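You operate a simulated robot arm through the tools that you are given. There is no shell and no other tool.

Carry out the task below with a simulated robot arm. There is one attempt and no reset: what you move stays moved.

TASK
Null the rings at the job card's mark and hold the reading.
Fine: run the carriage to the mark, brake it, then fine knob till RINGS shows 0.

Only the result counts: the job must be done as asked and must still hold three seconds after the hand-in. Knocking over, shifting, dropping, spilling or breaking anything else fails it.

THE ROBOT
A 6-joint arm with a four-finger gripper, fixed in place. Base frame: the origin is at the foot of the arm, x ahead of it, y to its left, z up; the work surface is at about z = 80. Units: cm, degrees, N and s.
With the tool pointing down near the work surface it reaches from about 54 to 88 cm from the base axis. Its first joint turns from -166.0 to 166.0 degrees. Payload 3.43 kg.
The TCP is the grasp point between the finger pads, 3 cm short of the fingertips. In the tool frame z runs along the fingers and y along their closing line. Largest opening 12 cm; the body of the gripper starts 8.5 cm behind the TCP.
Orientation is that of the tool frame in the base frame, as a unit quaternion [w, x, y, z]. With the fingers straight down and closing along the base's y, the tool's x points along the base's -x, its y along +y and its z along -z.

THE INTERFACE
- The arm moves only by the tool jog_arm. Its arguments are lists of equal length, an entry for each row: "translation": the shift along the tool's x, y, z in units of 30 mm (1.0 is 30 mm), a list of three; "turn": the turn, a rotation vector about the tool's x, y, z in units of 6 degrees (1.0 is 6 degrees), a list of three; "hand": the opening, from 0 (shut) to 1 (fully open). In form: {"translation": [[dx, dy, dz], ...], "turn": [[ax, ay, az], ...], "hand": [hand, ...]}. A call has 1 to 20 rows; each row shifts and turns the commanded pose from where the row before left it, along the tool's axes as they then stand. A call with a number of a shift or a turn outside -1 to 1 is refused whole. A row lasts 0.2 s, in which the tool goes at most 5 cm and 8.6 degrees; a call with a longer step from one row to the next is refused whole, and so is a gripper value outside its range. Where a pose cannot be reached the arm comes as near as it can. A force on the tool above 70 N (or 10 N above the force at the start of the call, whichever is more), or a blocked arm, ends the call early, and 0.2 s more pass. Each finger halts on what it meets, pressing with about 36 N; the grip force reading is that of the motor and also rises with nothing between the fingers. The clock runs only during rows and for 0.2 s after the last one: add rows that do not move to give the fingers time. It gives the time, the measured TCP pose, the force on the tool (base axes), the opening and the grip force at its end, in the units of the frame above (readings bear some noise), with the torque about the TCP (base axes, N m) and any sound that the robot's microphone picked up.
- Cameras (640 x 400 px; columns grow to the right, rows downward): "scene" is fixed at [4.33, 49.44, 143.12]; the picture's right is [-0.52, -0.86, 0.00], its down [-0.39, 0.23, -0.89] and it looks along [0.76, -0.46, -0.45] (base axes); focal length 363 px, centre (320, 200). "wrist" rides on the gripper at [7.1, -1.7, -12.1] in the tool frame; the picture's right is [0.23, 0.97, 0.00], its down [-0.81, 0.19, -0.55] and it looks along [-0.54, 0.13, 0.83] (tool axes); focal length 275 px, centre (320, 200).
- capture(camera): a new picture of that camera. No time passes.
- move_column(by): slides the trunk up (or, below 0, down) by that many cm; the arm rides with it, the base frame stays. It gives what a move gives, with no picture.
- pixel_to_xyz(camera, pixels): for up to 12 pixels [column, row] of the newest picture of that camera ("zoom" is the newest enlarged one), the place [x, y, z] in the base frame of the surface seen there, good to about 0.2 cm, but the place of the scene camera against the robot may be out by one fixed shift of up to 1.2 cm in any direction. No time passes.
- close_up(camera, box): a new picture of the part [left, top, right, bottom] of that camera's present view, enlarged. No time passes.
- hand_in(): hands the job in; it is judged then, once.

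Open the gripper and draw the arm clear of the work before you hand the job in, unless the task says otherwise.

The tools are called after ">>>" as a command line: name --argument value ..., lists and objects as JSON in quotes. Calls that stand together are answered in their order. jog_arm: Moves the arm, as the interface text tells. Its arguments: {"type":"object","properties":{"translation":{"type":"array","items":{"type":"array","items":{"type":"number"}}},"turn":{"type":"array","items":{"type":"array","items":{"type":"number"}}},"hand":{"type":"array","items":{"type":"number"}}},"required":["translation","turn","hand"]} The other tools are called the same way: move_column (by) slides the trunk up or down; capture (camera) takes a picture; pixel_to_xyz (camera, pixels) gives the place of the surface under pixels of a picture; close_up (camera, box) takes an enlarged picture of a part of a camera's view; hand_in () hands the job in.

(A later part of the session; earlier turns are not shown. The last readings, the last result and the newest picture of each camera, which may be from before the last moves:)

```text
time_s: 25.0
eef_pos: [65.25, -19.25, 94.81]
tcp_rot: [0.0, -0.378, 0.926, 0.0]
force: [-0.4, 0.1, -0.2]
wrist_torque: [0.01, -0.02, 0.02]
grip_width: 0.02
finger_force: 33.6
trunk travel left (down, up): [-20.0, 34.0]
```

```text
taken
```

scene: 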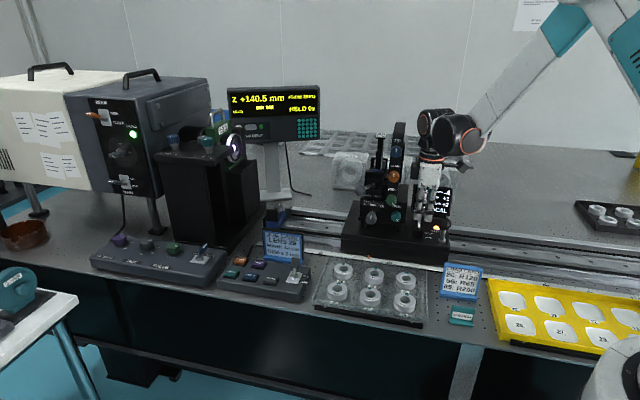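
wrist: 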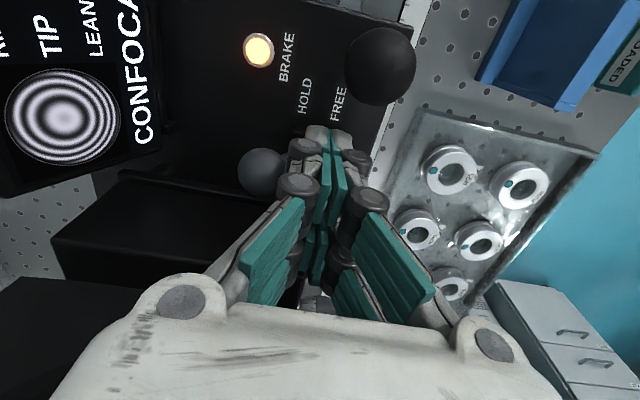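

Brake lamp is lit, Z +140.5. Now I withdraw up and forward of the carriage, toward a spot in front of the fine knob.

>>> jog_arm --translation '[[0, 0.1, 0], [0, 0, -0.914], [0, 0, -0.914], [0, 0, -0.914], [0, 0, -0.914], [0, 0, -0.914], [0, 0, -0.914], [0, 0, -0.914], [0, 0.83, 0], [0, 0.83, 0], [0, 0.83, 0], [0, 0.83, 0], [0, 0.83, 0], [0, 0.83, 0], [-0.83, 0, 0], [-0.83, 0, 0], [-0.83, 0, 0], [-0.83, 0, 0], [-0.83, 0, 0], [0, 0, 0]]' --turn '[[0, 0, 0], [0, 0, 0], [0, 0, 0], [0, 0, 0], [0, 0, 0], [0, 0, 0], [0, 0, 0], [0, 0, 0], [0, 0, 0], [0, 0, 0], [0, 0, 0], [0, 0, 0], [0, 0, 0], [0, 0, 0], [0, 0, 0], [0, 0, 0], [0, 0, 0], [0, 0, 0], [0, 0, 0], [0, 0, 0]]' --hand '[0, 0, 0, 0, 0, 0, 0, 0, 0, 0, 0, 0, 0, 0, 0, 0, 0, 0, 0, 0]'

>>> close_up --camera "scene" --box '[220, 80, 480, 280]'

>>> capture --camera "wrist"

```text
time_s: 29.2
eef_pos: [63.57, 0.2, 113.94]
tcp_rot: [0.0, -0.377, 0.926, 0.0]
force: [0.1, 0.8, -0.6]
wrist_torque: [0.02, 0.02, -0.01]
grip_width: 0.02
finger_force: 33.5
trunk travel left (down, up): [-20.0, 34.0]
```

```text
2.00 times, centred on (350, 180) of scene
```

zoom: 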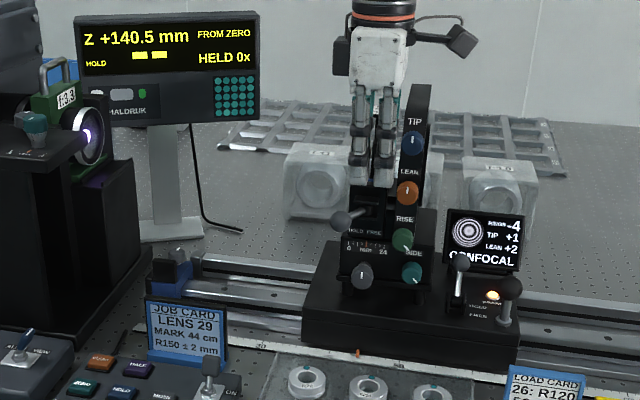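

```text
taken
```

wrist: 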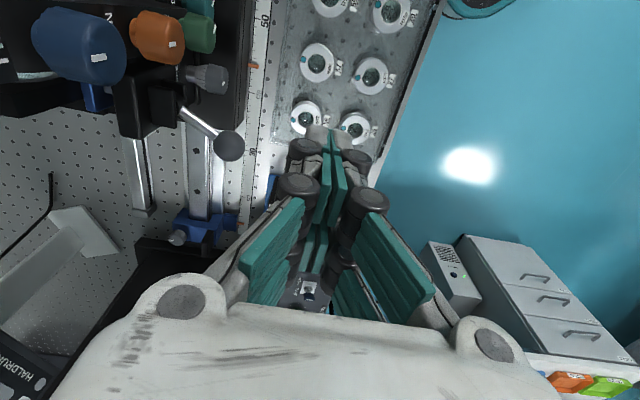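

The grey fine knob shows at (210,78), the front lever ball at (229,146). I query their places.

>>> pixel_to_xyz --camera "wrist" --pixels '[[195, 73], [210, 70], [218, 78], [213, 90], [222, 90], [229, 146], [240, 140], [204, 126], [205, 45], [182, 50], [120, 70], [183, 20]]'

>>> close_up --camera "wrist" --box '[100, 0, 300, 180]'

```text
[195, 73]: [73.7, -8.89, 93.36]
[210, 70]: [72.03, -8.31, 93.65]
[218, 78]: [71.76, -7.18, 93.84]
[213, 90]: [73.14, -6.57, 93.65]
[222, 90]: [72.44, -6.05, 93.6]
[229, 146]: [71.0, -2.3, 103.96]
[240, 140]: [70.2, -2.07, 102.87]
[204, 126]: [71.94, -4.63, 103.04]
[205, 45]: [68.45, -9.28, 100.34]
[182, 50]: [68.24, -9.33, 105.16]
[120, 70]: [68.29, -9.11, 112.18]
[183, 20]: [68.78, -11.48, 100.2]
```

```text
2.22 times, centred on (200, 90) of wrist
```

zoom: 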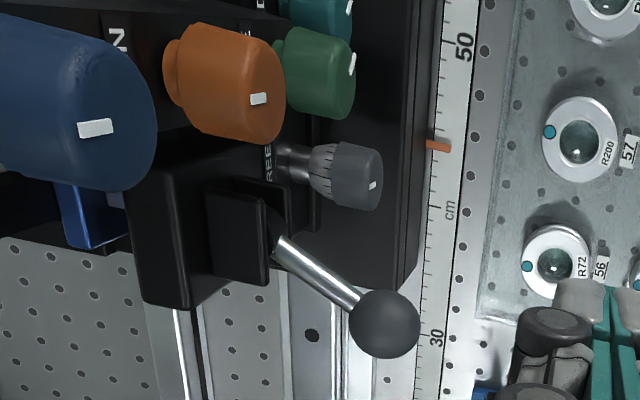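

The fine knob is a thimble with its knob near (72,-7.2,92.5), facing front. I tilt the tool about its x toward horizontal, half way first.

>>> jog_arm --translation '[[0, 0, 0], [0, 0, 0], [0, 0, 0], [0, 0, 0], [0, 0, 0], [0, 0, 0], [0, 0, 0], [0, 0, 0], [0, 0, 0]]' --turn '[[1, 0, 0], [1, 0, 0], [1, 0, 0], [1, 0, 0], [1, 0, 0], [1, 0, 0], [1, 0, 0], [1, 0, 0], [0, 0, 0]]' --hand '[0.4, 0.4, 0.4, 0.4, 0.4, 0.4, 0.4, 0.4, 0.4]'

>>> capture --camera "scene"

>>> capture --camera "wrist"

```text
time_s: 31.2
eef_pos: [63.44, 0.35, 113.84]
tcp_rot: [0.154, -0.345, 0.846, -0.377]
force: [0.4, 0.2, 0.2]
wrist_torque: [-0.04, 0.02, 0.04]
grip_width: 4.81
finger_force: 0.1
trunk travel left (down, up): [-20.0, 34.0]
```

```text
taken
```

scene: 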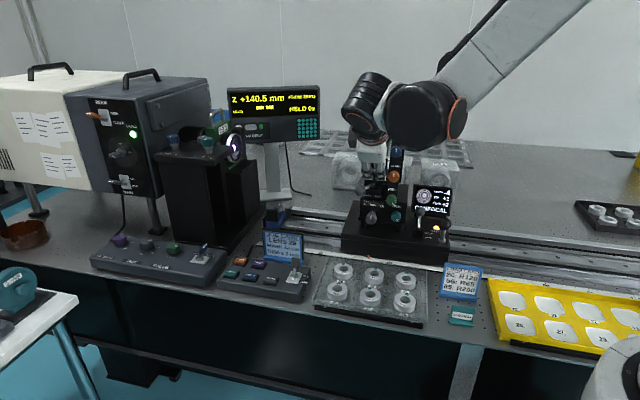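

```text
taken
```

wrist: 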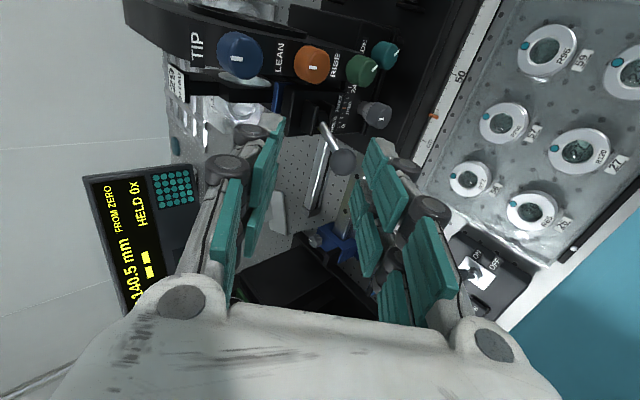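

It follows well; finishing the tilt to horizontal.

>>> jog_arm --translation '[[0, 0, 0], [0, 0, 0], [0, 0, 0], [0, 0, 0], [0, 0, 0], [0, 0, 0], [0, 0, 0], [0, 0, 0]]' --turn '[[1, 0, 0], [1, 0, 0], [1, 0, 0], [1, 0, 0], [1, 0, 0], [1, 0, 0], [1, 0, 0], [0, 0, 0]]' --hand '[0.4, 0.4, 0.4, 0.4, 0.4, 0.4, 0.4, 0.4]'

>>> capture --camera "scene"

>>> capture --camera "wrist"

```text
time_s: 33.0
eef_pos: [63.77, 0.34, 114.22]
tcp_rot: [0.265, -0.267, 0.656, -0.655]
force: [0.2, 0.7, -0.7]
wrist_torque: [-0.03, 0.02, -0.03]
grip_width: 4.78
finger_force: 0.0
out of reach, approached as far as the arm can: row 7
trunk travel left (down, up): [-20.0, 34.0]
```

```text
taken
```

scene: 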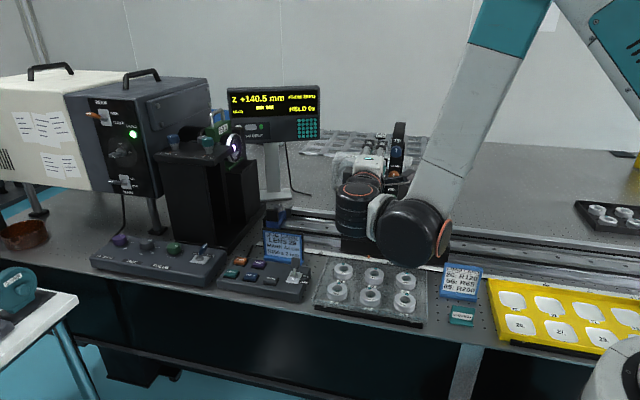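

```text
taken
```

wrist: 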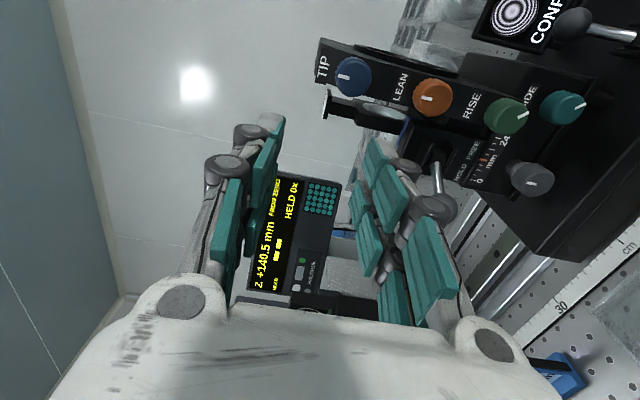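

Horizontal orientation reached. I check where the wrist joints sit and how low they would come.

>>> pixel_to_xyz --camera "scene" --pixels '[[405, 225], [408, 262], [375, 230], [350, 225], [360, 180], [440, 240], [345, 190], [360, 240]]'

>>> pixel_to_xyz --camera "wrist" --pixels '[[530, 178], [513, 178], [548, 178], [535, 163], [530, 194], [562, 108], [437, 190], [437, 165], [505, 117], [480, 165], [432, 97], [352, 77]]'

>>> close_up --camera "wrist" --box '[380, 60, 640, 240]'

>>> close_up --camera "scene" --box '[300, 120, 480, 300]'

```text
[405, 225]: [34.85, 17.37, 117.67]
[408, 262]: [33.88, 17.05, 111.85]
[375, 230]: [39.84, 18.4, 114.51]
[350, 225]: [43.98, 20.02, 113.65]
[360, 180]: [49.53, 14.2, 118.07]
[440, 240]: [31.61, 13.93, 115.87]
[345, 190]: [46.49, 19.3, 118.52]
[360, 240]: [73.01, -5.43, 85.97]
```

```text
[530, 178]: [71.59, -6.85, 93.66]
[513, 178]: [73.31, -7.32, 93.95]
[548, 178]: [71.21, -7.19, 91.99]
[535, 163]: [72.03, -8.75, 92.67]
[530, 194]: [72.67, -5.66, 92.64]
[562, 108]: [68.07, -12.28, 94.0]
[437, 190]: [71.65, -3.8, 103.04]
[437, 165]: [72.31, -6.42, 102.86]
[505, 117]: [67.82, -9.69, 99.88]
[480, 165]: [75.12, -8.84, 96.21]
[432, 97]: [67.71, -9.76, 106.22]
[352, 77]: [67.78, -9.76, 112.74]
```

```text
2.22 times, centred on (510, 150) of wrist
```

zoom: 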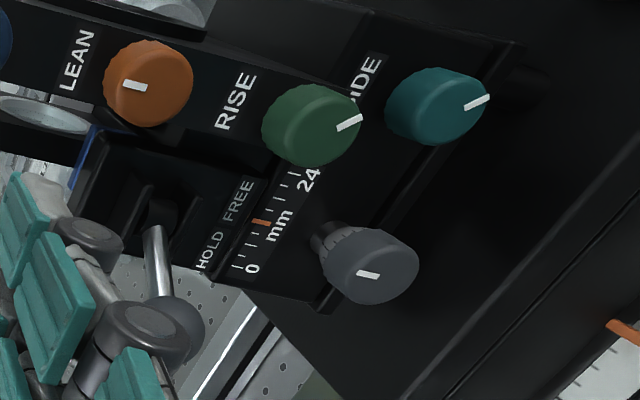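

```text
2.22 times, centred on (390, 210) of scene
```

zoom: 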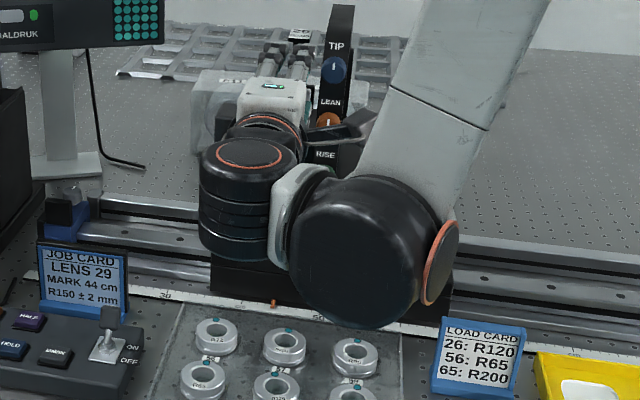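

Knob centre ≈ s −46.7, z 92.6, face at t ≈ −54.9; the descent path in front of it is clear. I lower the trunk 10 cm and look.

>>> move_column --by -10

>>> capture --camera "scene"

>>> capture --camera "wrist"

```text
time_s: 34.3
eef_pos: [63.74, 0.44, 104.18]
tcp_rot: [0.266, -0.266, 0.656, -0.655]
force: [0.3, -0.3, 0.3]
wrist_torque: [0.01, 0.0, 0.02]
grip_width: 4.78
finger_force: 0.1
trunk travel left (down, up): [-10.0, 44.0]
```

```text
taken
```

scene: 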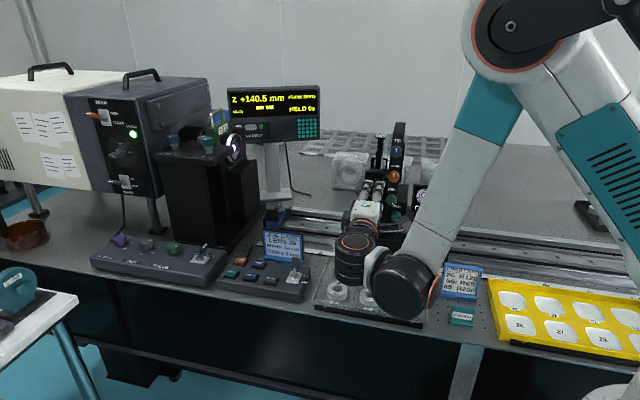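

```text
taken
```

wrist: 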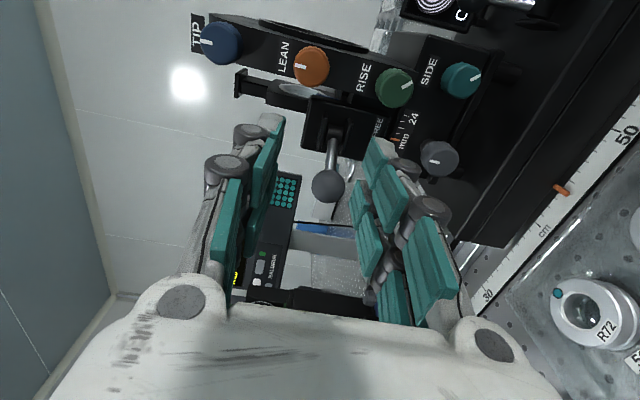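

I check clearance: lowest wrist surfaces and tray/table places under them.

>>> pixel_to_xyz --camera "scene" --pixels '[[316, 303], [318, 265], [338, 292], [425, 325], [355, 283], [375, 300], [400, 315], [350, 240], [355, 262], [345, 345], [300, 335], [268, 233]]'

```text
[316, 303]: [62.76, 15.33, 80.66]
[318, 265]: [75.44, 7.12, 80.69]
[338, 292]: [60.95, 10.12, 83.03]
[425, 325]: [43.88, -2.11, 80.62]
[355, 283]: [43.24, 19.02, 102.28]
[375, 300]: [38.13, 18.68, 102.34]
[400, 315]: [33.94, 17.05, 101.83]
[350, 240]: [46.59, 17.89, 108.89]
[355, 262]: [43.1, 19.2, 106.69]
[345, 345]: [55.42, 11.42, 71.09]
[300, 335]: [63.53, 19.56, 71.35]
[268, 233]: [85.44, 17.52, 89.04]
```

Wrist bottoms out about 2–3 cm below TCP height, well above tray lenses (83–84). Lowering the trunk the other 10 cm.

>>> move_column --by -10

>>> capture --camera "scene"

>>> capture --camera "wrist"

```text
time_s: 35.7
eef_pos: [63.7, 0.43, 94.4]
tcp_rot: [0.266, -0.266, 0.656, -0.654]
force: [-0.1, 0.5, 0.0]
wrist_torque: [0.03, 0.02, 0.03]
grip_width: 4.81
finger_force: 0.0
trunk travel left (down, up): [0.0, 54.0]
```

```text
taken
```

scene: 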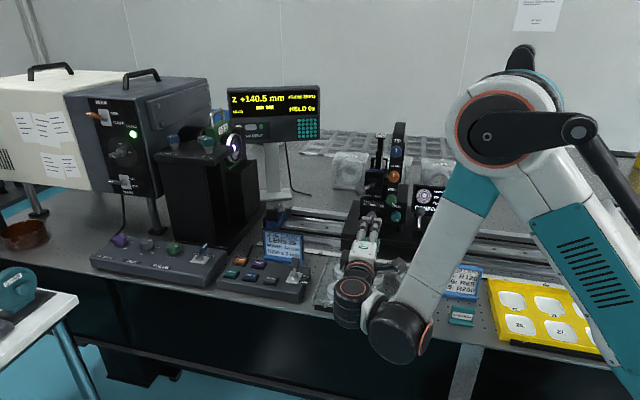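

```text
taken
```

wrist: 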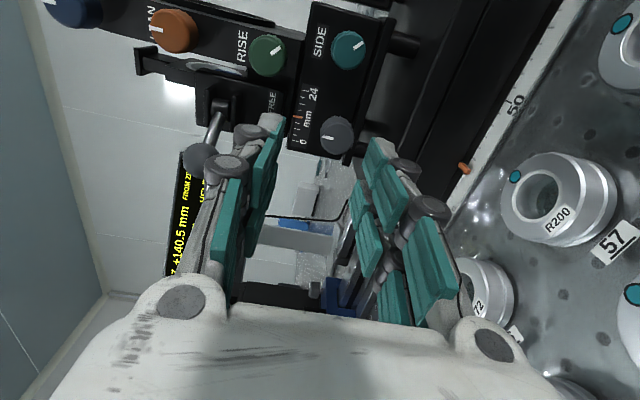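

The knob now shows at (335,135) straight ahead. I zoom for exact centring.

>>> close_up --camera "wrist" --box '[260, 20, 420, 180]'

>>> pixel_to_xyz --camera "wrist" --pixels '[[321, 135], [349, 138], [335, 118], [337, 153], [334, 137], [328, 139], [342, 134], [360, 150], [310, 130], [349, 50], [330, 95], [205, 158]]'

```text
2.50 times, centred on (340, 100) of wrist
```

zoom: 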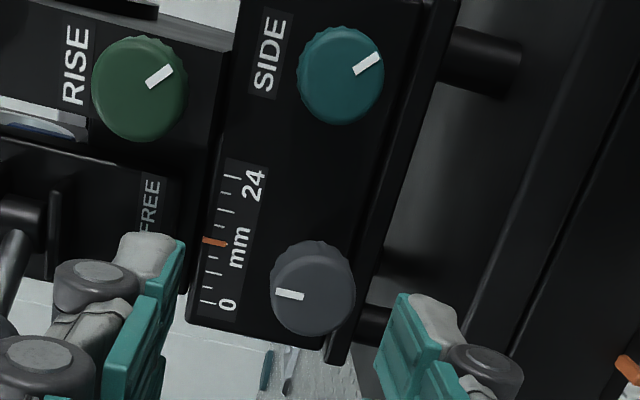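

```text
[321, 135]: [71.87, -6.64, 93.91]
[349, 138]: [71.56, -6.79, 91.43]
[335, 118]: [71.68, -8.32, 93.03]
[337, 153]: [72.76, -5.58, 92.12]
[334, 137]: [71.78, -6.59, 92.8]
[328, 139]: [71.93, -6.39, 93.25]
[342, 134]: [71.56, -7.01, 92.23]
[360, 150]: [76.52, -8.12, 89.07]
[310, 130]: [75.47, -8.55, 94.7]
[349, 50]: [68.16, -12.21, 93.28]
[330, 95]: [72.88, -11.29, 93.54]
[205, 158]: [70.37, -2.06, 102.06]
```

Knob centre: s −46.75, z 92.65. I align laterally and come forward 6 cm, stopping short of the knob.

>>> jog_arm --translation '[[-0.14, 0.29, 0], [-0.14, 0.293, 0], [0, 0, 0.5], [0, 0, 0.5], [0, 0, 0.5], [0, 0, 0.5], [0, 0, 0]]' --turn '[[0, 0, 0], [0, 0, 0], [0, 0, 0], [0, 0, 0], [0, 0, 0], [0, 0, 0], [0, 0, 0]]' --hand '[0.4, 0.4, 0.4, 0.4, 0.4, 0.4, 0.4]'

>>> capture --camera "wrist"

>>> close_up --camera "scene" --box '[300, 120, 480, 360]'

```text
time_s: 37.3
eef_pos: [68.74, -3.19, 92.7]
tcp_rot: [0.265, -0.266, 0.656, -0.654]
force: [0.2, 0.0, 0.0]
wrist_torque: [0.0, 0.0, 0.01]
grip_width: 4.8
finger_force: 0.1
out of reach, approached as far as the arm can: row 1
trunk travel left (down, up): [0.0, 54.0]
```

```text
taken
```

wrist: 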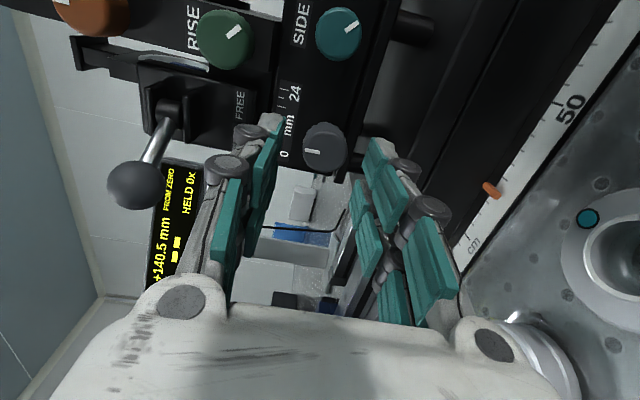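

```text
1.67 times, centred on (390, 240) of scene
```

zoom: 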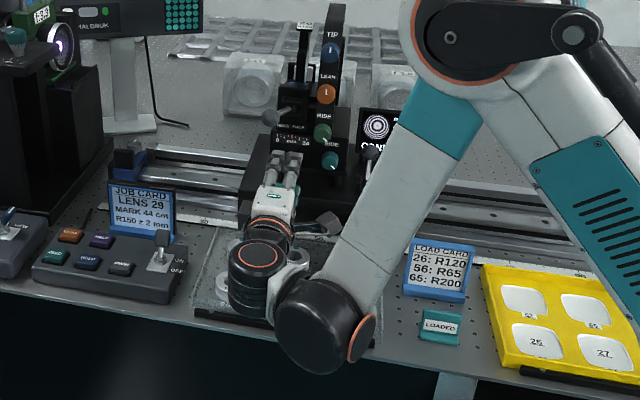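

Aligned within 2–3 mm; tiny correction and forward 3.3 cm so the pads straddle the knob.

>>> jog_arm --translation '[[0.08, 0.03, 0.2], [0, 0, 0.3], [0, 0, 0.3], [0, 0, 0.3], [0, 0, 0]]' --turn '[[0, 0, 0], [0, 0, 0], [0, 0, 0], [0, 0, 0], [0, 0, 0]]' --hand '[0.4, 0.4, 0.4, 0.4, 0.4]'

>>> capture --camera "wrist"

>>> close_up --camera "wrist" --box '[220, 60, 440, 220]'

```text
time_s: 38.5
eef_pos: [70.8, -5.9, 92.59]
tcp_rot: [-0.266, 0.266, -0.655, 0.655]
force: [-0.6, 0.2, 0.4]
wrist_torque: [0.0, 0.0, 0.0]
grip_width: 4.81
finger_force: 0.1
trunk travel left (down, up): [0.0, 54.0]
```

```text
taken
```

wrist: 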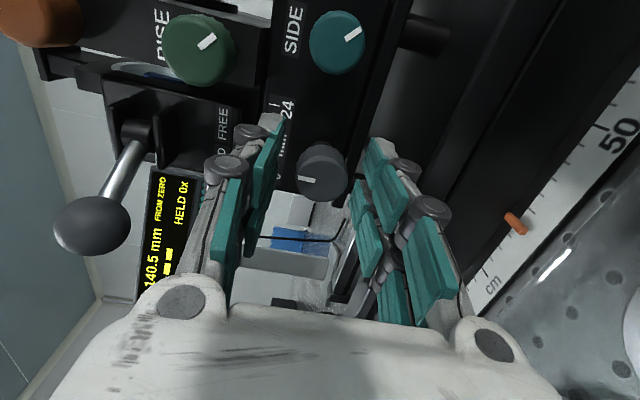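

```text
2.50 times, centred on (330, 140) of wrist
```

zoom: 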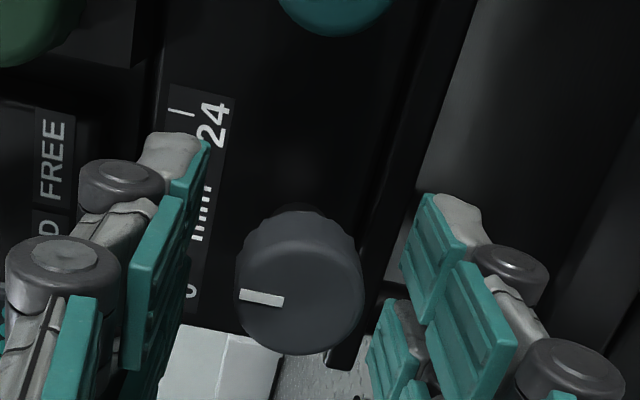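

Knob is centred between the pads. Closing on it.

>>> jog_arm --translation '[[0, 0, 0], [0, 0, 0], [0, 0, 0]]' --turn '[[0, 0, 0], [0, 0, 0], [0, 0, 0]]' --hand '[0.1, 0.1, 0.1]'

>>> close_up --camera "wrist" --box '[130, 60, 440, 300]'

>>> close_up --camera "scene" --box '[220, 80, 480, 280]'

```text
time_s: 39.3
eef_pos: [70.89, -5.71, 92.47]
tcp_rot: [0.265, -0.267, 0.657, -0.654]
force: [-13.6, 4.3, -30.5]
wrist_torque: [0.56, 0.69, -0.08]
grip_width: 2.89
finger_force: 45.0
trunk travel left (down, up): [0.0, 54.0]
```

```text
1.67 times, centred on (285, 180) of wrist
```

zoom: 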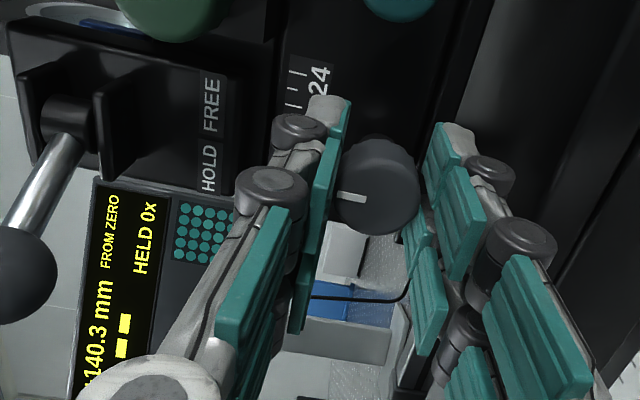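

```text
2.00 times, centred on (350, 180) of scene
```

zoom: 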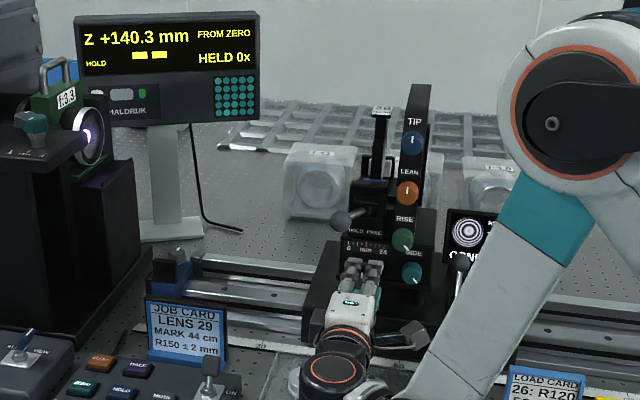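

Z moved to +140.3 as the grip settled; force −30 N in z shows I am slightly off-centre vertically. I test a small shift down (tool +y) to relieve it.

>>> jog_arm --translation '[[0, 0.05, 0], [0, 0, 0]]' --turn '[[0, 0, 0], [0, 0, 0]]' --hand '[0.1, 0.1]'

>>> close_up --camera "scene" --box '[220, 80, 480, 280]'

```text
time_s: 39.9
eef_pos: [70.93, -5.68, 92.44]
tcp_rot: [-0.265, 0.268, -0.655, 0.655]
force: [-10.3, 5.2, -20.3]
wrist_torque: [0.33, 0.39, -0.22]
grip_width: 2.88
finger_force: 45.0
trunk travel left (down, up): [0.0, 54.0]
```

```text
2.00 times, centred on (350, 180) of scene
```

zoom: 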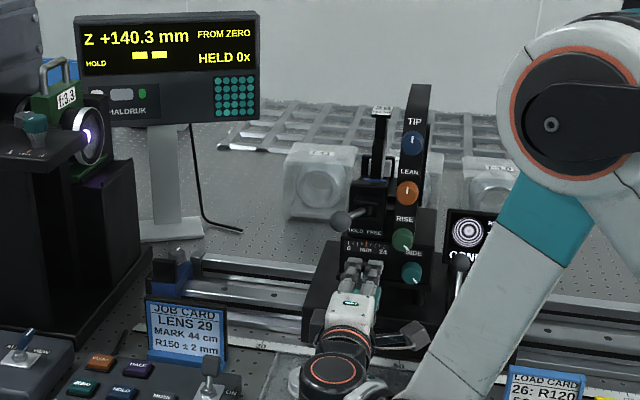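

Force falls as I go down; another 3 mm, then a first trial turn of 6°.

>>> jog_arm --translation '[[0, 0.09, 0], [0, 0, 0]]' --turn '[[0, 0, 0], [0, 0, 0]]' --hand '[0.1, 0.1]'

>>> jog_arm --translation '[[0, 0, 0], [0, 0, 0], [0, 0, 0]]' --turn '[[0, 0, 0.5], [0, 0, 0.5], [0, 0, 0]]' --hand '[0.1, 0.1, 0.1]'

>>> close_up --camera "scene" --box '[220, 80, 480, 280]'

>>> close_up --camera "scene" --box '[435, 175, 485, 225]'

```text
time_s: 40.5
eef_pos: [70.9, -5.8, 92.38]
tcp_rot: [-0.266, 0.267, -0.654, 0.656]
force: [9.3, -1.0, 20.3]
wrist_torque: [-0.45, -0.54, 0.11]
grip_width: 2.88
finger_force: 44.8
trunk travel left (down, up): [0.0, 54.0]
```

```text
time_s: 41.3
eef_pos: [70.84, -5.84, 92.32]
tcp_rot: [0.301, -0.233, 0.668, -0.64]
force: [19.2, -4.3, 34.8]
wrist_torque: [-0.49, -0.56, 0.28]
grip_width: 2.87
finger_force: 44.7
trunk travel left (down, up): [0.0, 54.0]
```

```text
2.00 times, centred on (350, 180) of scene
```

zoom: 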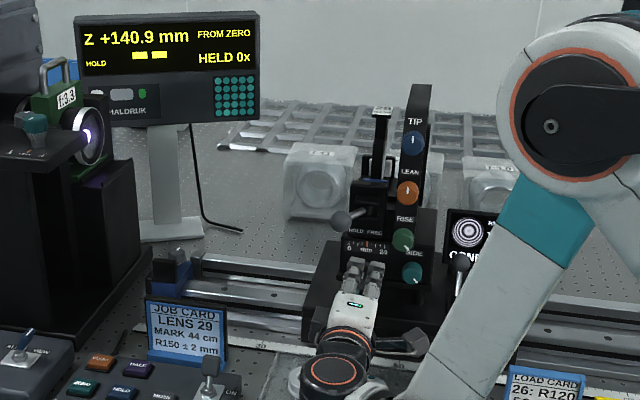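

```text
8.00 times, centred on (460, 200) of scene
```

zoom: 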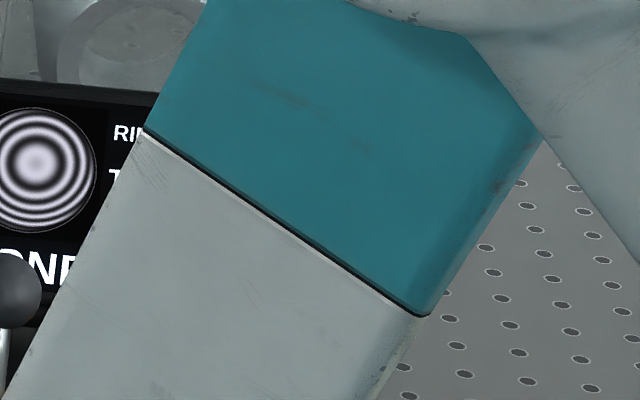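

+6° gave Z +140.9 (≈0.1 mm/°). The panel number is hidden behind the forearm but the ring pattern shows; I relieve the side force, turn another 6° and compare.

>>> jog_arm --translation '[[0, -0.07, 0], [0, 0, 0], [0, 0, 0], [0, 0, 0]]' --turn '[[0, 0, 0], [0, 0, 0.5], [0, 0, 0.5], [0, 0, 0]]' --hand '[0.1, 0.1, 0.1, 0.1]'

>>> close_up --camera "scene" --box '[220, 80, 480, 280]'

>>> close_up --camera "scene" --box '[435, 175, 485, 225]'

>>> capture --camera "wrist"

```text
time_s: 42.3
eef_pos: [70.91, -5.85, 92.47]
tcp_rot: [0.333, -0.197, 0.68, -0.623]
force: [2.6, 2.5, 6.0]
wrist_torque: [-0.1, -0.08, 0.23]
grip_width: 2.88
finger_force: 45.5
trunk travel left (down, up): [0.0, 54.0]
```

```text
2.00 times, centred on (350, 180) of scene
```

zoom: 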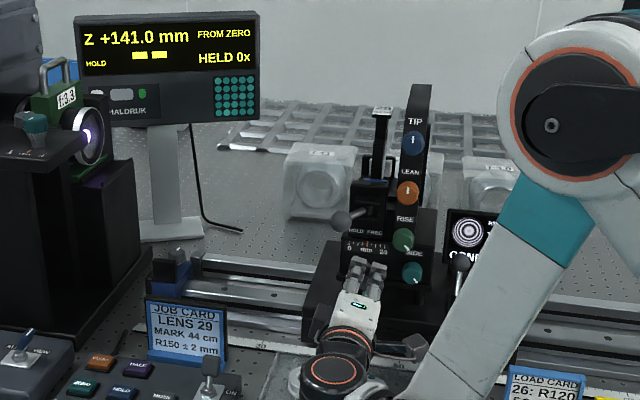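

```text
8.00 times, centred on (460, 200) of scene
```

zoom: 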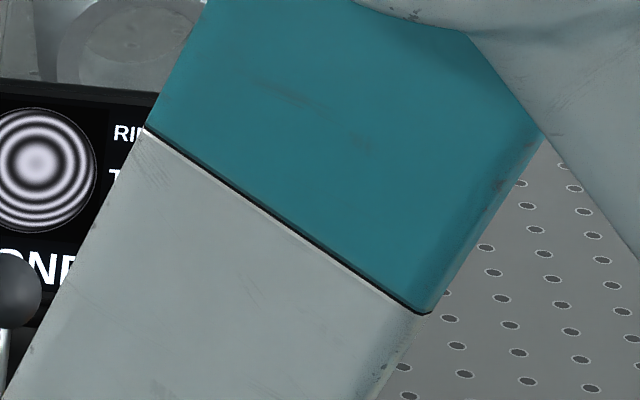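

```text
taken
```

wrist: 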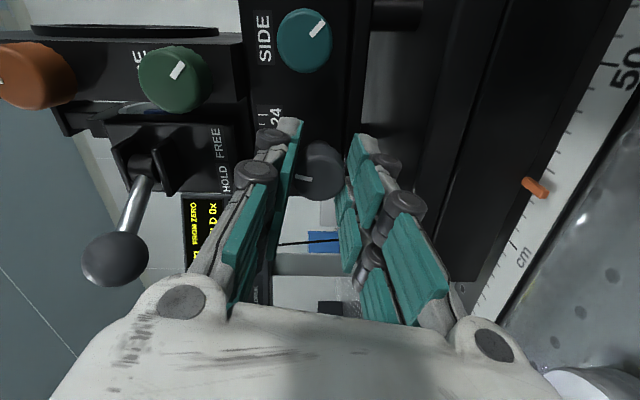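

Pattern barely changes, so rings per mm is coarse; null is probably near Z≈150 (R150). I turn another 30° and read Z.

>>> jog_arm --translation '[[0, 0, 0], [0, 0, 0], [0, 0, 0], [0, 0, 0], [0, 0, 0], [0, 0, 0], [0, 0, 0]]' --turn '[[0, 0, 0.8], [0, 0, 0.8], [0, 0, 0.8], [0, 0, 0.8], [0, 0, 0.8], [0, 0, 1.0], [0, 0, 0]]' --hand '[0.1, 0.1, 0.1, 0.1, 0.1, 0.1, 0.1]'

>>> close_up --camera "scene" --box '[220, 80, 480, 280]'

>>> close_up --camera "scene" --box '[435, 175, 485, 225]'

>>> capture --camera "wrist"

```text
time_s: 43.9
eef_pos: [70.86, -5.87, 92.28]
tcp_rot: [0.483, -0.014, 0.708, -0.515]
force: [-14.9, 10.9, -22.6]
wrist_torque: [0.49, 0.51, 0.05]
grip_width: 2.84
finger_force: 45.1
trunk travel left (down, up): [0.0, 54.0]
```

```text
2.00 times, centred on (350, 180) of scene
```

zoom: 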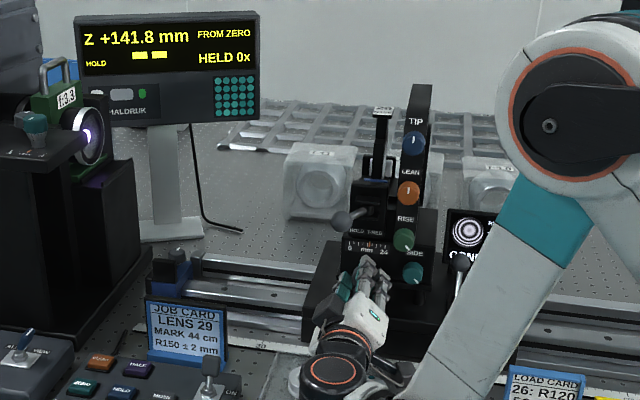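

```text
8.00 times, centred on (460, 200) of scene
```

zoom: 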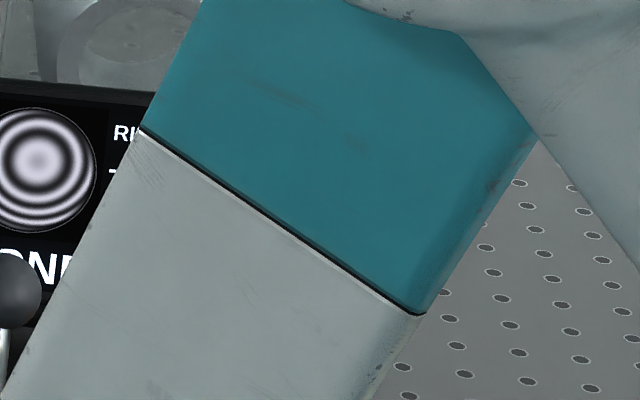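

```text
taken
```

wrist: 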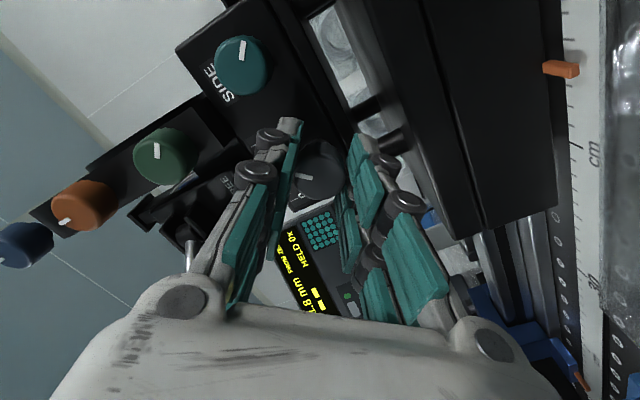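

Marker shows the knob turning with the gripper: 30° gave ≈ +0.8 mm, and the rings widened (right direction). To keep the wrist camera away from the tray I release, turn the hand back, and regrip.

>>> jog_arm --translation '[[0, 0, 0], [0, 0, 0], [0, 0, 0], [0, 0, 0], [0, 0, 0], [0, 0, 0], [0, 0, 0], [0, 0, 0], [0, 0, 0], [0, 0, 0], [0, 0, 0]]' --turn '[[0, 0, 0], [0, 0, 0], [0, 0, -1], [0, 0, -1], [0, 0, -1], [0, 0, -1], [0, 0, -1], [0, 0, -1], [0, 0, -1], [0, 0, -1], [0, 0, 0]]' --hand '[0.38, 0.38, 0.38, 0.38, 0.38, 0.38, 0.38, 0.38, 0.38, 0.38, 0.38]'

>>> close_up --camera "scene" --box '[220, 80, 480, 280]'

>>> capture --camera "wrist"

```text
time_s: 46.3
eef_pos: [70.99, -5.87, 92.39]
tcp_rot: [-0.23, 0.3, -0.641, 0.668]
force: [-0.7, 0.4, 0.5]
wrist_torque: [0.02, 0.01, 0.0]
grip_width: 4.58
finger_force: 0.1
trunk travel left (down, up): [0.0, 54.0]
```

```text
2.00 times, centred on (350, 180) of scene
```

zoom: 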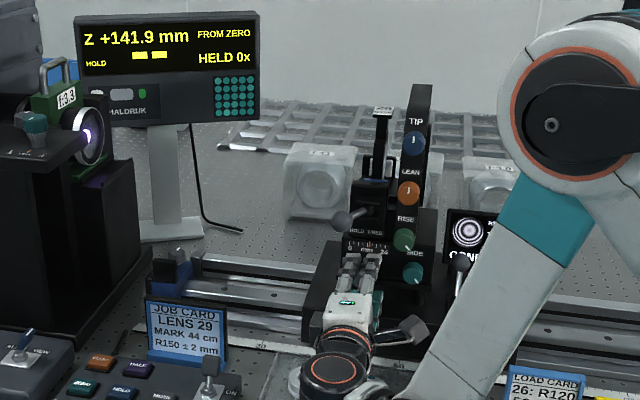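

```text
taken
```

wrist: 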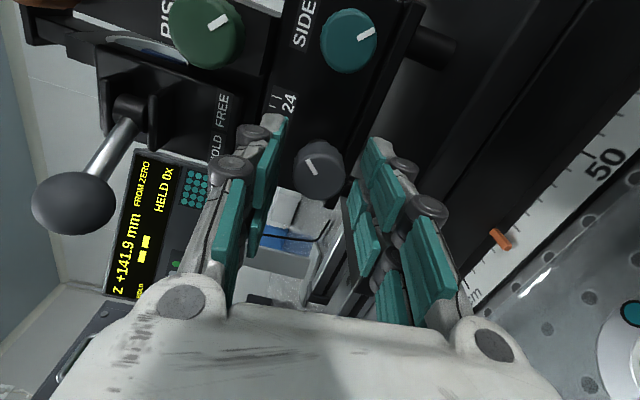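

Z +141.9 holds after release. Turning the hand back another 72°.

>>> jog_arm --translation '[[0, 0, 0], [0, 0, 0], [0, 0, 0], [0, 0, 0], [0, 0, 0], [0, 0, 0], [0, 0, 0], [0, 0, 0], [0, 0, 0], [0, 0, 0], [0, 0, 0], [0, 0, 0], [0, 0, 0]]' --turn '[[0, 0, -1], [0, 0, -1], [0, 0, -1], [0, 0, -1], [0, 0, -1], [0, 0, -1], [0, 0, -1], [0, 0, -1], [0, 0, -1], [0, 0, -1], [0, 0, -1], [0, 0, -1], [0, 0, 0]]' --hand '[0.38, 0.38, 0.38, 0.38, 0.38, 0.38, 0.38, 0.38, 0.38, 0.38, 0.38, 0.38, 0.38]'

>>> close_up --camera "scene" --box '[220, 80, 480, 280]'

>>> capture --camera "wrist"

```text
time_s: 49.1
eef_pos: [70.92, -5.84, 92.43]
tcp_rot: [0.206, 0.62, -0.341, 0.675]
force: [-0.6, 0.5, -1.1]
wrist_torque: [0.02, 0.0, -0.01]
grip_width: 4.58
finger_force: 0.1
trunk travel left (down, up): [0.0, 54.0]
```

```text
2.00 times, centred on (350, 180) of scene
```

zoom: 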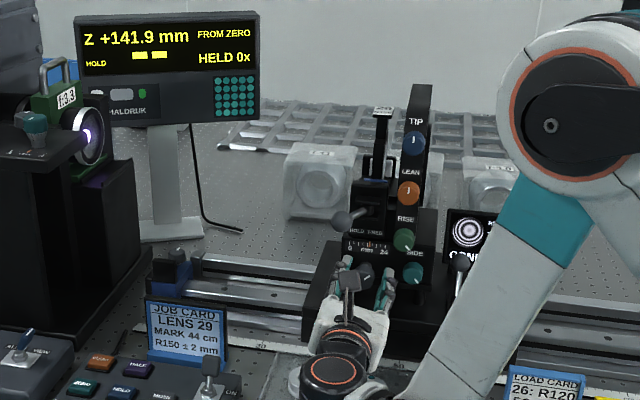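

```text
taken
```

wrist: 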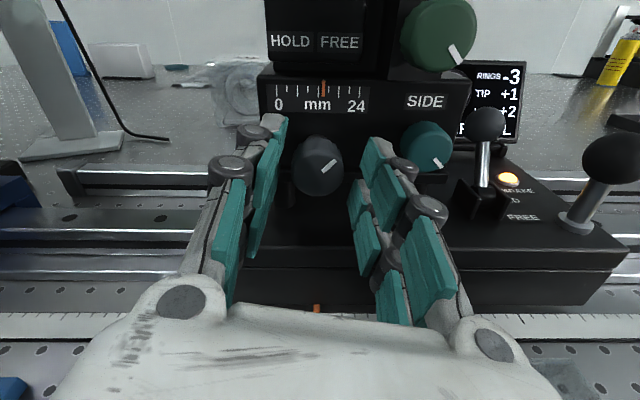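

From here the wrist camera sees the panel: RINGS −3 at Z 141.9 (brake lamp lit). I check the knob centring before regripping.

>>> close_up --camera "wrist" --box '[240, 80, 400, 240]'

>>> pixel_to_xyz --camera "wrist" --pixels '[[318, 137], [320, 142], [300, 168], [342, 165], [318, 190], [320, 195], [318, 166], [305, 155], [335, 180]]'

```text
2.50 times, centred on (320, 160) of wrist
```

zoom: 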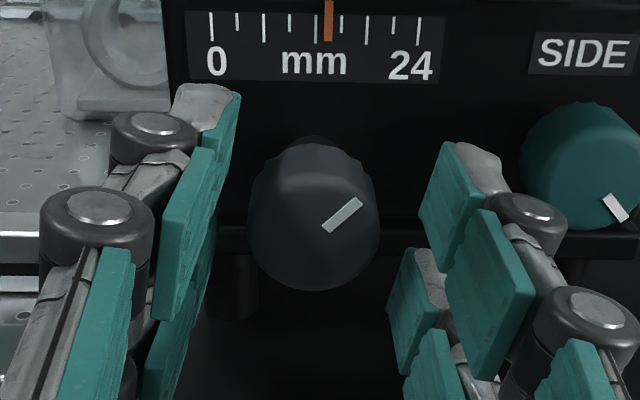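

```text
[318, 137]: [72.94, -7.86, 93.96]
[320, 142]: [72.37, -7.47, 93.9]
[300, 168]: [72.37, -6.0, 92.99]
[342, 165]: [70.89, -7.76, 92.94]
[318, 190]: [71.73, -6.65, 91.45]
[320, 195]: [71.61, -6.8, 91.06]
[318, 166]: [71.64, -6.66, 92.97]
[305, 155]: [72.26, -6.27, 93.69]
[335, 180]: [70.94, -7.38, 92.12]
```

Centred within 2 mm. Small shift, close, and turn +60°.

>>> jog_arm --translation '[[0.01, 0.05, 0], [0, 0, 0], [0, 0, 0], [0, 0, 0], [0, 0, 0], [0, 0, 0], [0, 0, 0], [0, 0, 0], [0, 0, 0], [0, 0, 0], [0, 0, 0], [0, 0, 0], [0, 0, 0], [0, 0, 0], [0, 0, 0]]' --turn '[[0, 0, 0], [0, 0, 0], [0, 0, 0], [0, 0, 0], [0, 0, 1], [0, 0, 1], [0, 0, 1], [0, 0, 1], [0, 0, 1], [0, 0, 1], [0, 0, 1], [0, 0, 1], [0, 0, 1], [0, 0, 1], [0, 0, 0]]' --hand '[0.38, 0.1, 0.1, 0.1, 0.1, 0.1, 0.1, 0.1, 0.1, 0.1, 0.1, 0.1, 0.1, 0.1, 0.1]'

>>> close_up --camera "scene" --box '[220, 80, 480, 280]'

>>> capture --camera "wrist"

```text
time_s: 52.3
eef_pos: [70.85, -5.86, 92.36]
tcp_rot: [-0.16, 0.365, -0.606, 0.688]
force: [9.4, 15.4, 9.1]
wrist_torque: [-0.09, -0.07, 1.06]
grip_width: 2.76
finger_force: 45.4
trunk travel left (down, up): [0.0, 54.0]
```

```text
2.00 times, centred on (350, 180) of scene
```

zoom: 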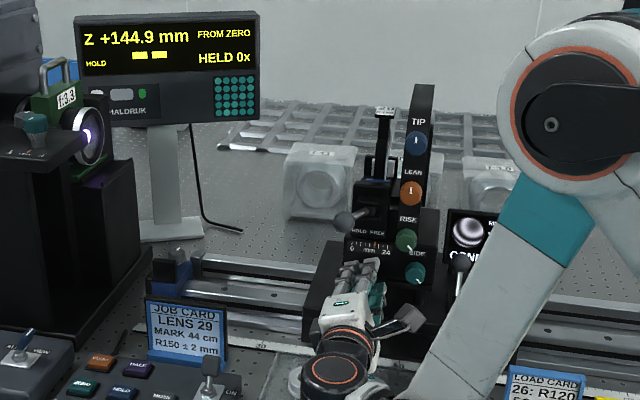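

```text
taken
```

wrist: 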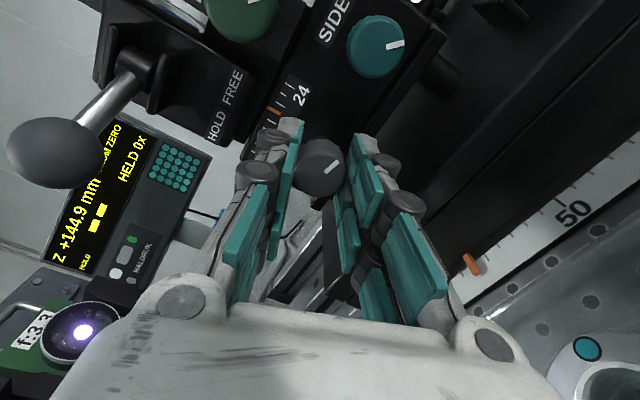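

Z +144.9 and the rings have almost opened out. Zooming on the panel pattern.

>>> close_up --camera "scene" --box '[435, 175, 485, 225]'

>>> close_up --camera "scene" --box '[220, 80, 330, 149]'

```text
8.00 times, centred on (460, 200) of scene
```

zoom: 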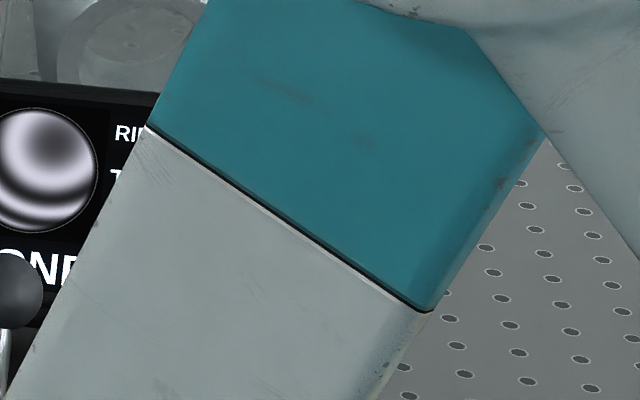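

```text
5.80 times, centred on (275, 114) of scene
```

zoom: 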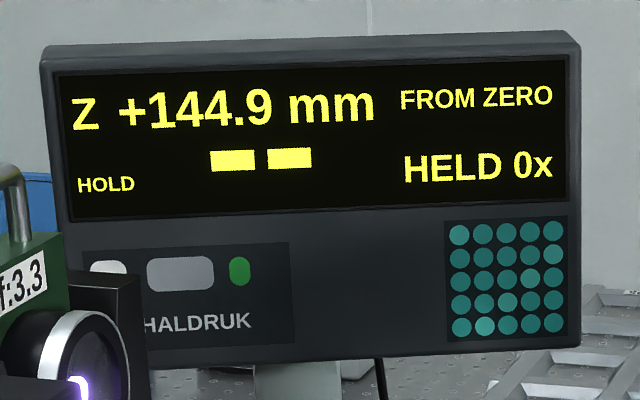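

Close to null now. I release, turn the hand back 60° to the view that shows the panel number.

>>> jog_arm --translation '[[0, 0, 0], [0, 0, 0], [0, 0, 0], [0, 0, 0], [0, 0, 0], [0, 0, 0], [0, 0, 0], [0, 0, 0], [0, 0, 0], [0, 0, 0], [0, 0, 0], [0, 0, 0], [0, 0, 0]]' --turn '[[0, 0, 0], [0, 0, 0], [0, 0, -1], [0, 0, -1], [0, 0, -1], [0, 0, -1], [0, 0, -1], [0, 0, -1], [0, 0, -1], [0, 0, -1], [0, 0, -1], [0, 0, -1], [0, 0, 0]]' --hand '[0.38, 0.38, 0.38, 0.38, 0.38, 0.38, 0.38, 0.38, 0.38, 0.38, 0.38, 0.38, 0.38]'

>>> capture --camera "wrist"

>>> close_up --camera "wrist" --box '[420, 50, 540, 150]'

>>> close_up --camera "scene" --box '[220, 80, 330, 149]'

```text
time_s: 55.1
eef_pos: [70.76, -5.93, 92.28]
tcp_rot: [0.206, 0.62, -0.341, 0.676]
force: [-0.1, -0.4, -0.2]
wrist_torque: [-0.02, 0.01, -0.02]
grip_width: 4.58
finger_force: 0.1
trunk travel left (down, up): [0.0, 54.0]
```

```text
taken
```

wrist: 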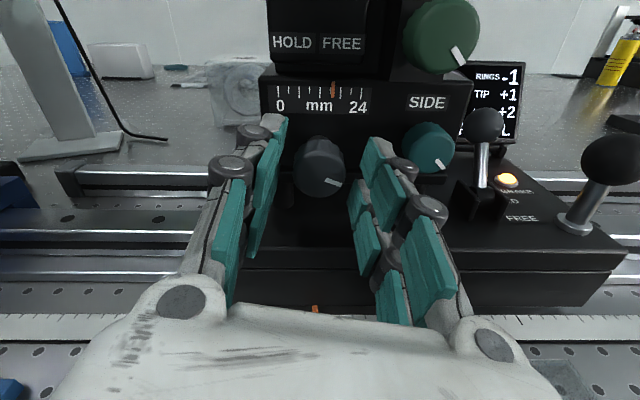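

```text
4.00 times, centred on (480, 100) of wrist
```

zoom: 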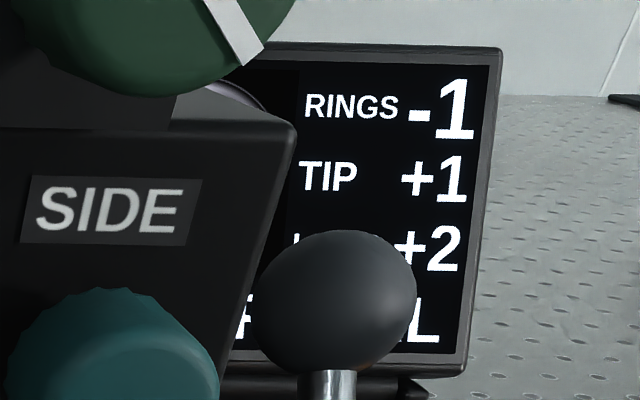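

```text
5.80 times, centred on (275, 114) of scene
```

zoom: 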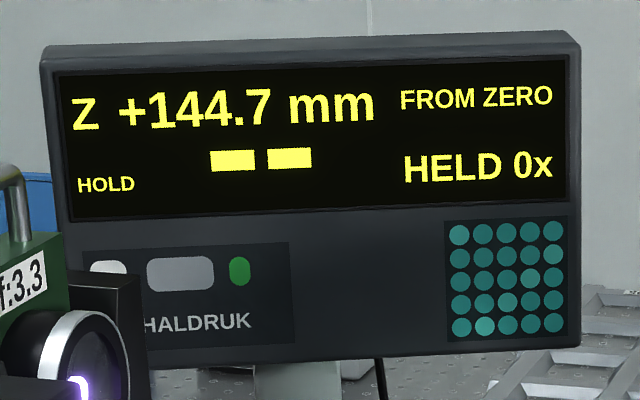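

RINGS −1 at Z 144.7; about 0.7 ring/mm, so null near 146.2. Regrip and turn +30°.

>>> jog_arm --translation '[[0.05, 0, 0], [0, 0, 0], [0, 0, 0], [0, 0, 0], [0, 0, 0], [0, 0, 0], [0, 0, 0], [0, 0, 0], [0, 0, 0], [0, 0, 0]]' --turn '[[0, 0, 0], [0, 0, 0], [0, 0, 0], [0, 0, 0], [0, 0, 1], [0, 0, 1], [0, 0, 1], [0, 0, 1], [0, 0, 1], [0, 0, 0]]' --hand '[0.38, 0.1, 0.1, 0.1, 0.1, 0.1, 0.1, 0.1, 0.1, 0.1]'

>>> capture --camera "wrist"

>>> close_up --camera "scene" --box '[435, 175, 485, 225]'

>>> close_up --camera "scene" --box '[220, 80, 330, 149]'

```text
time_s: 57.3
eef_pos: [70.74, -5.98, 92.46]
tcp_rot: [0.023, 0.51, -0.492, 0.706]
force: [-7.5, -1.5, -6.6]
wrist_torque: [0.21, 0.2, 0.14]
grip_width: 2.83
finger_force: 45.3
trunk travel left (down, up): [0.0, 54.0]
```

```text
taken
```

wrist: 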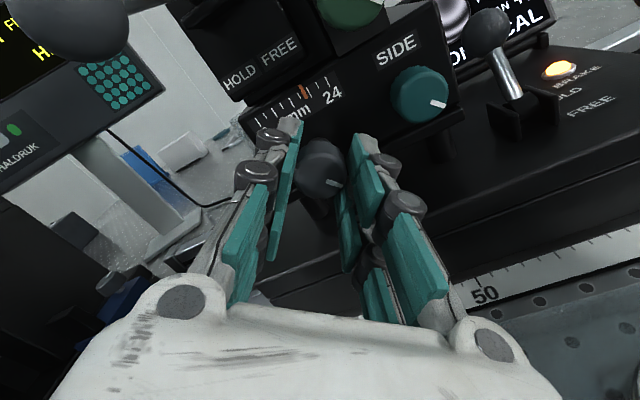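

```text
8.00 times, centred on (460, 200) of scene
```

zoom: 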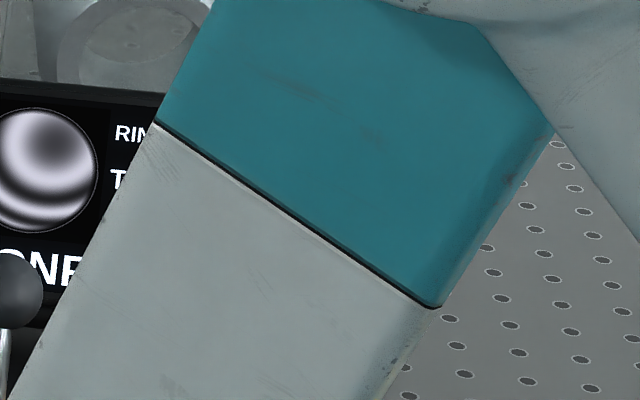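

```text
5.80 times, centred on (275, 114) of scene
```

zoom: 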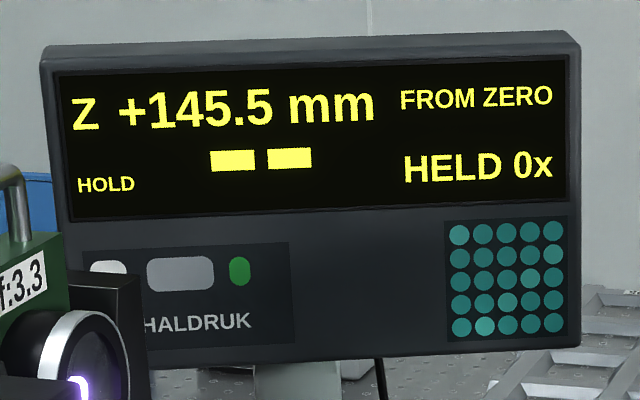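

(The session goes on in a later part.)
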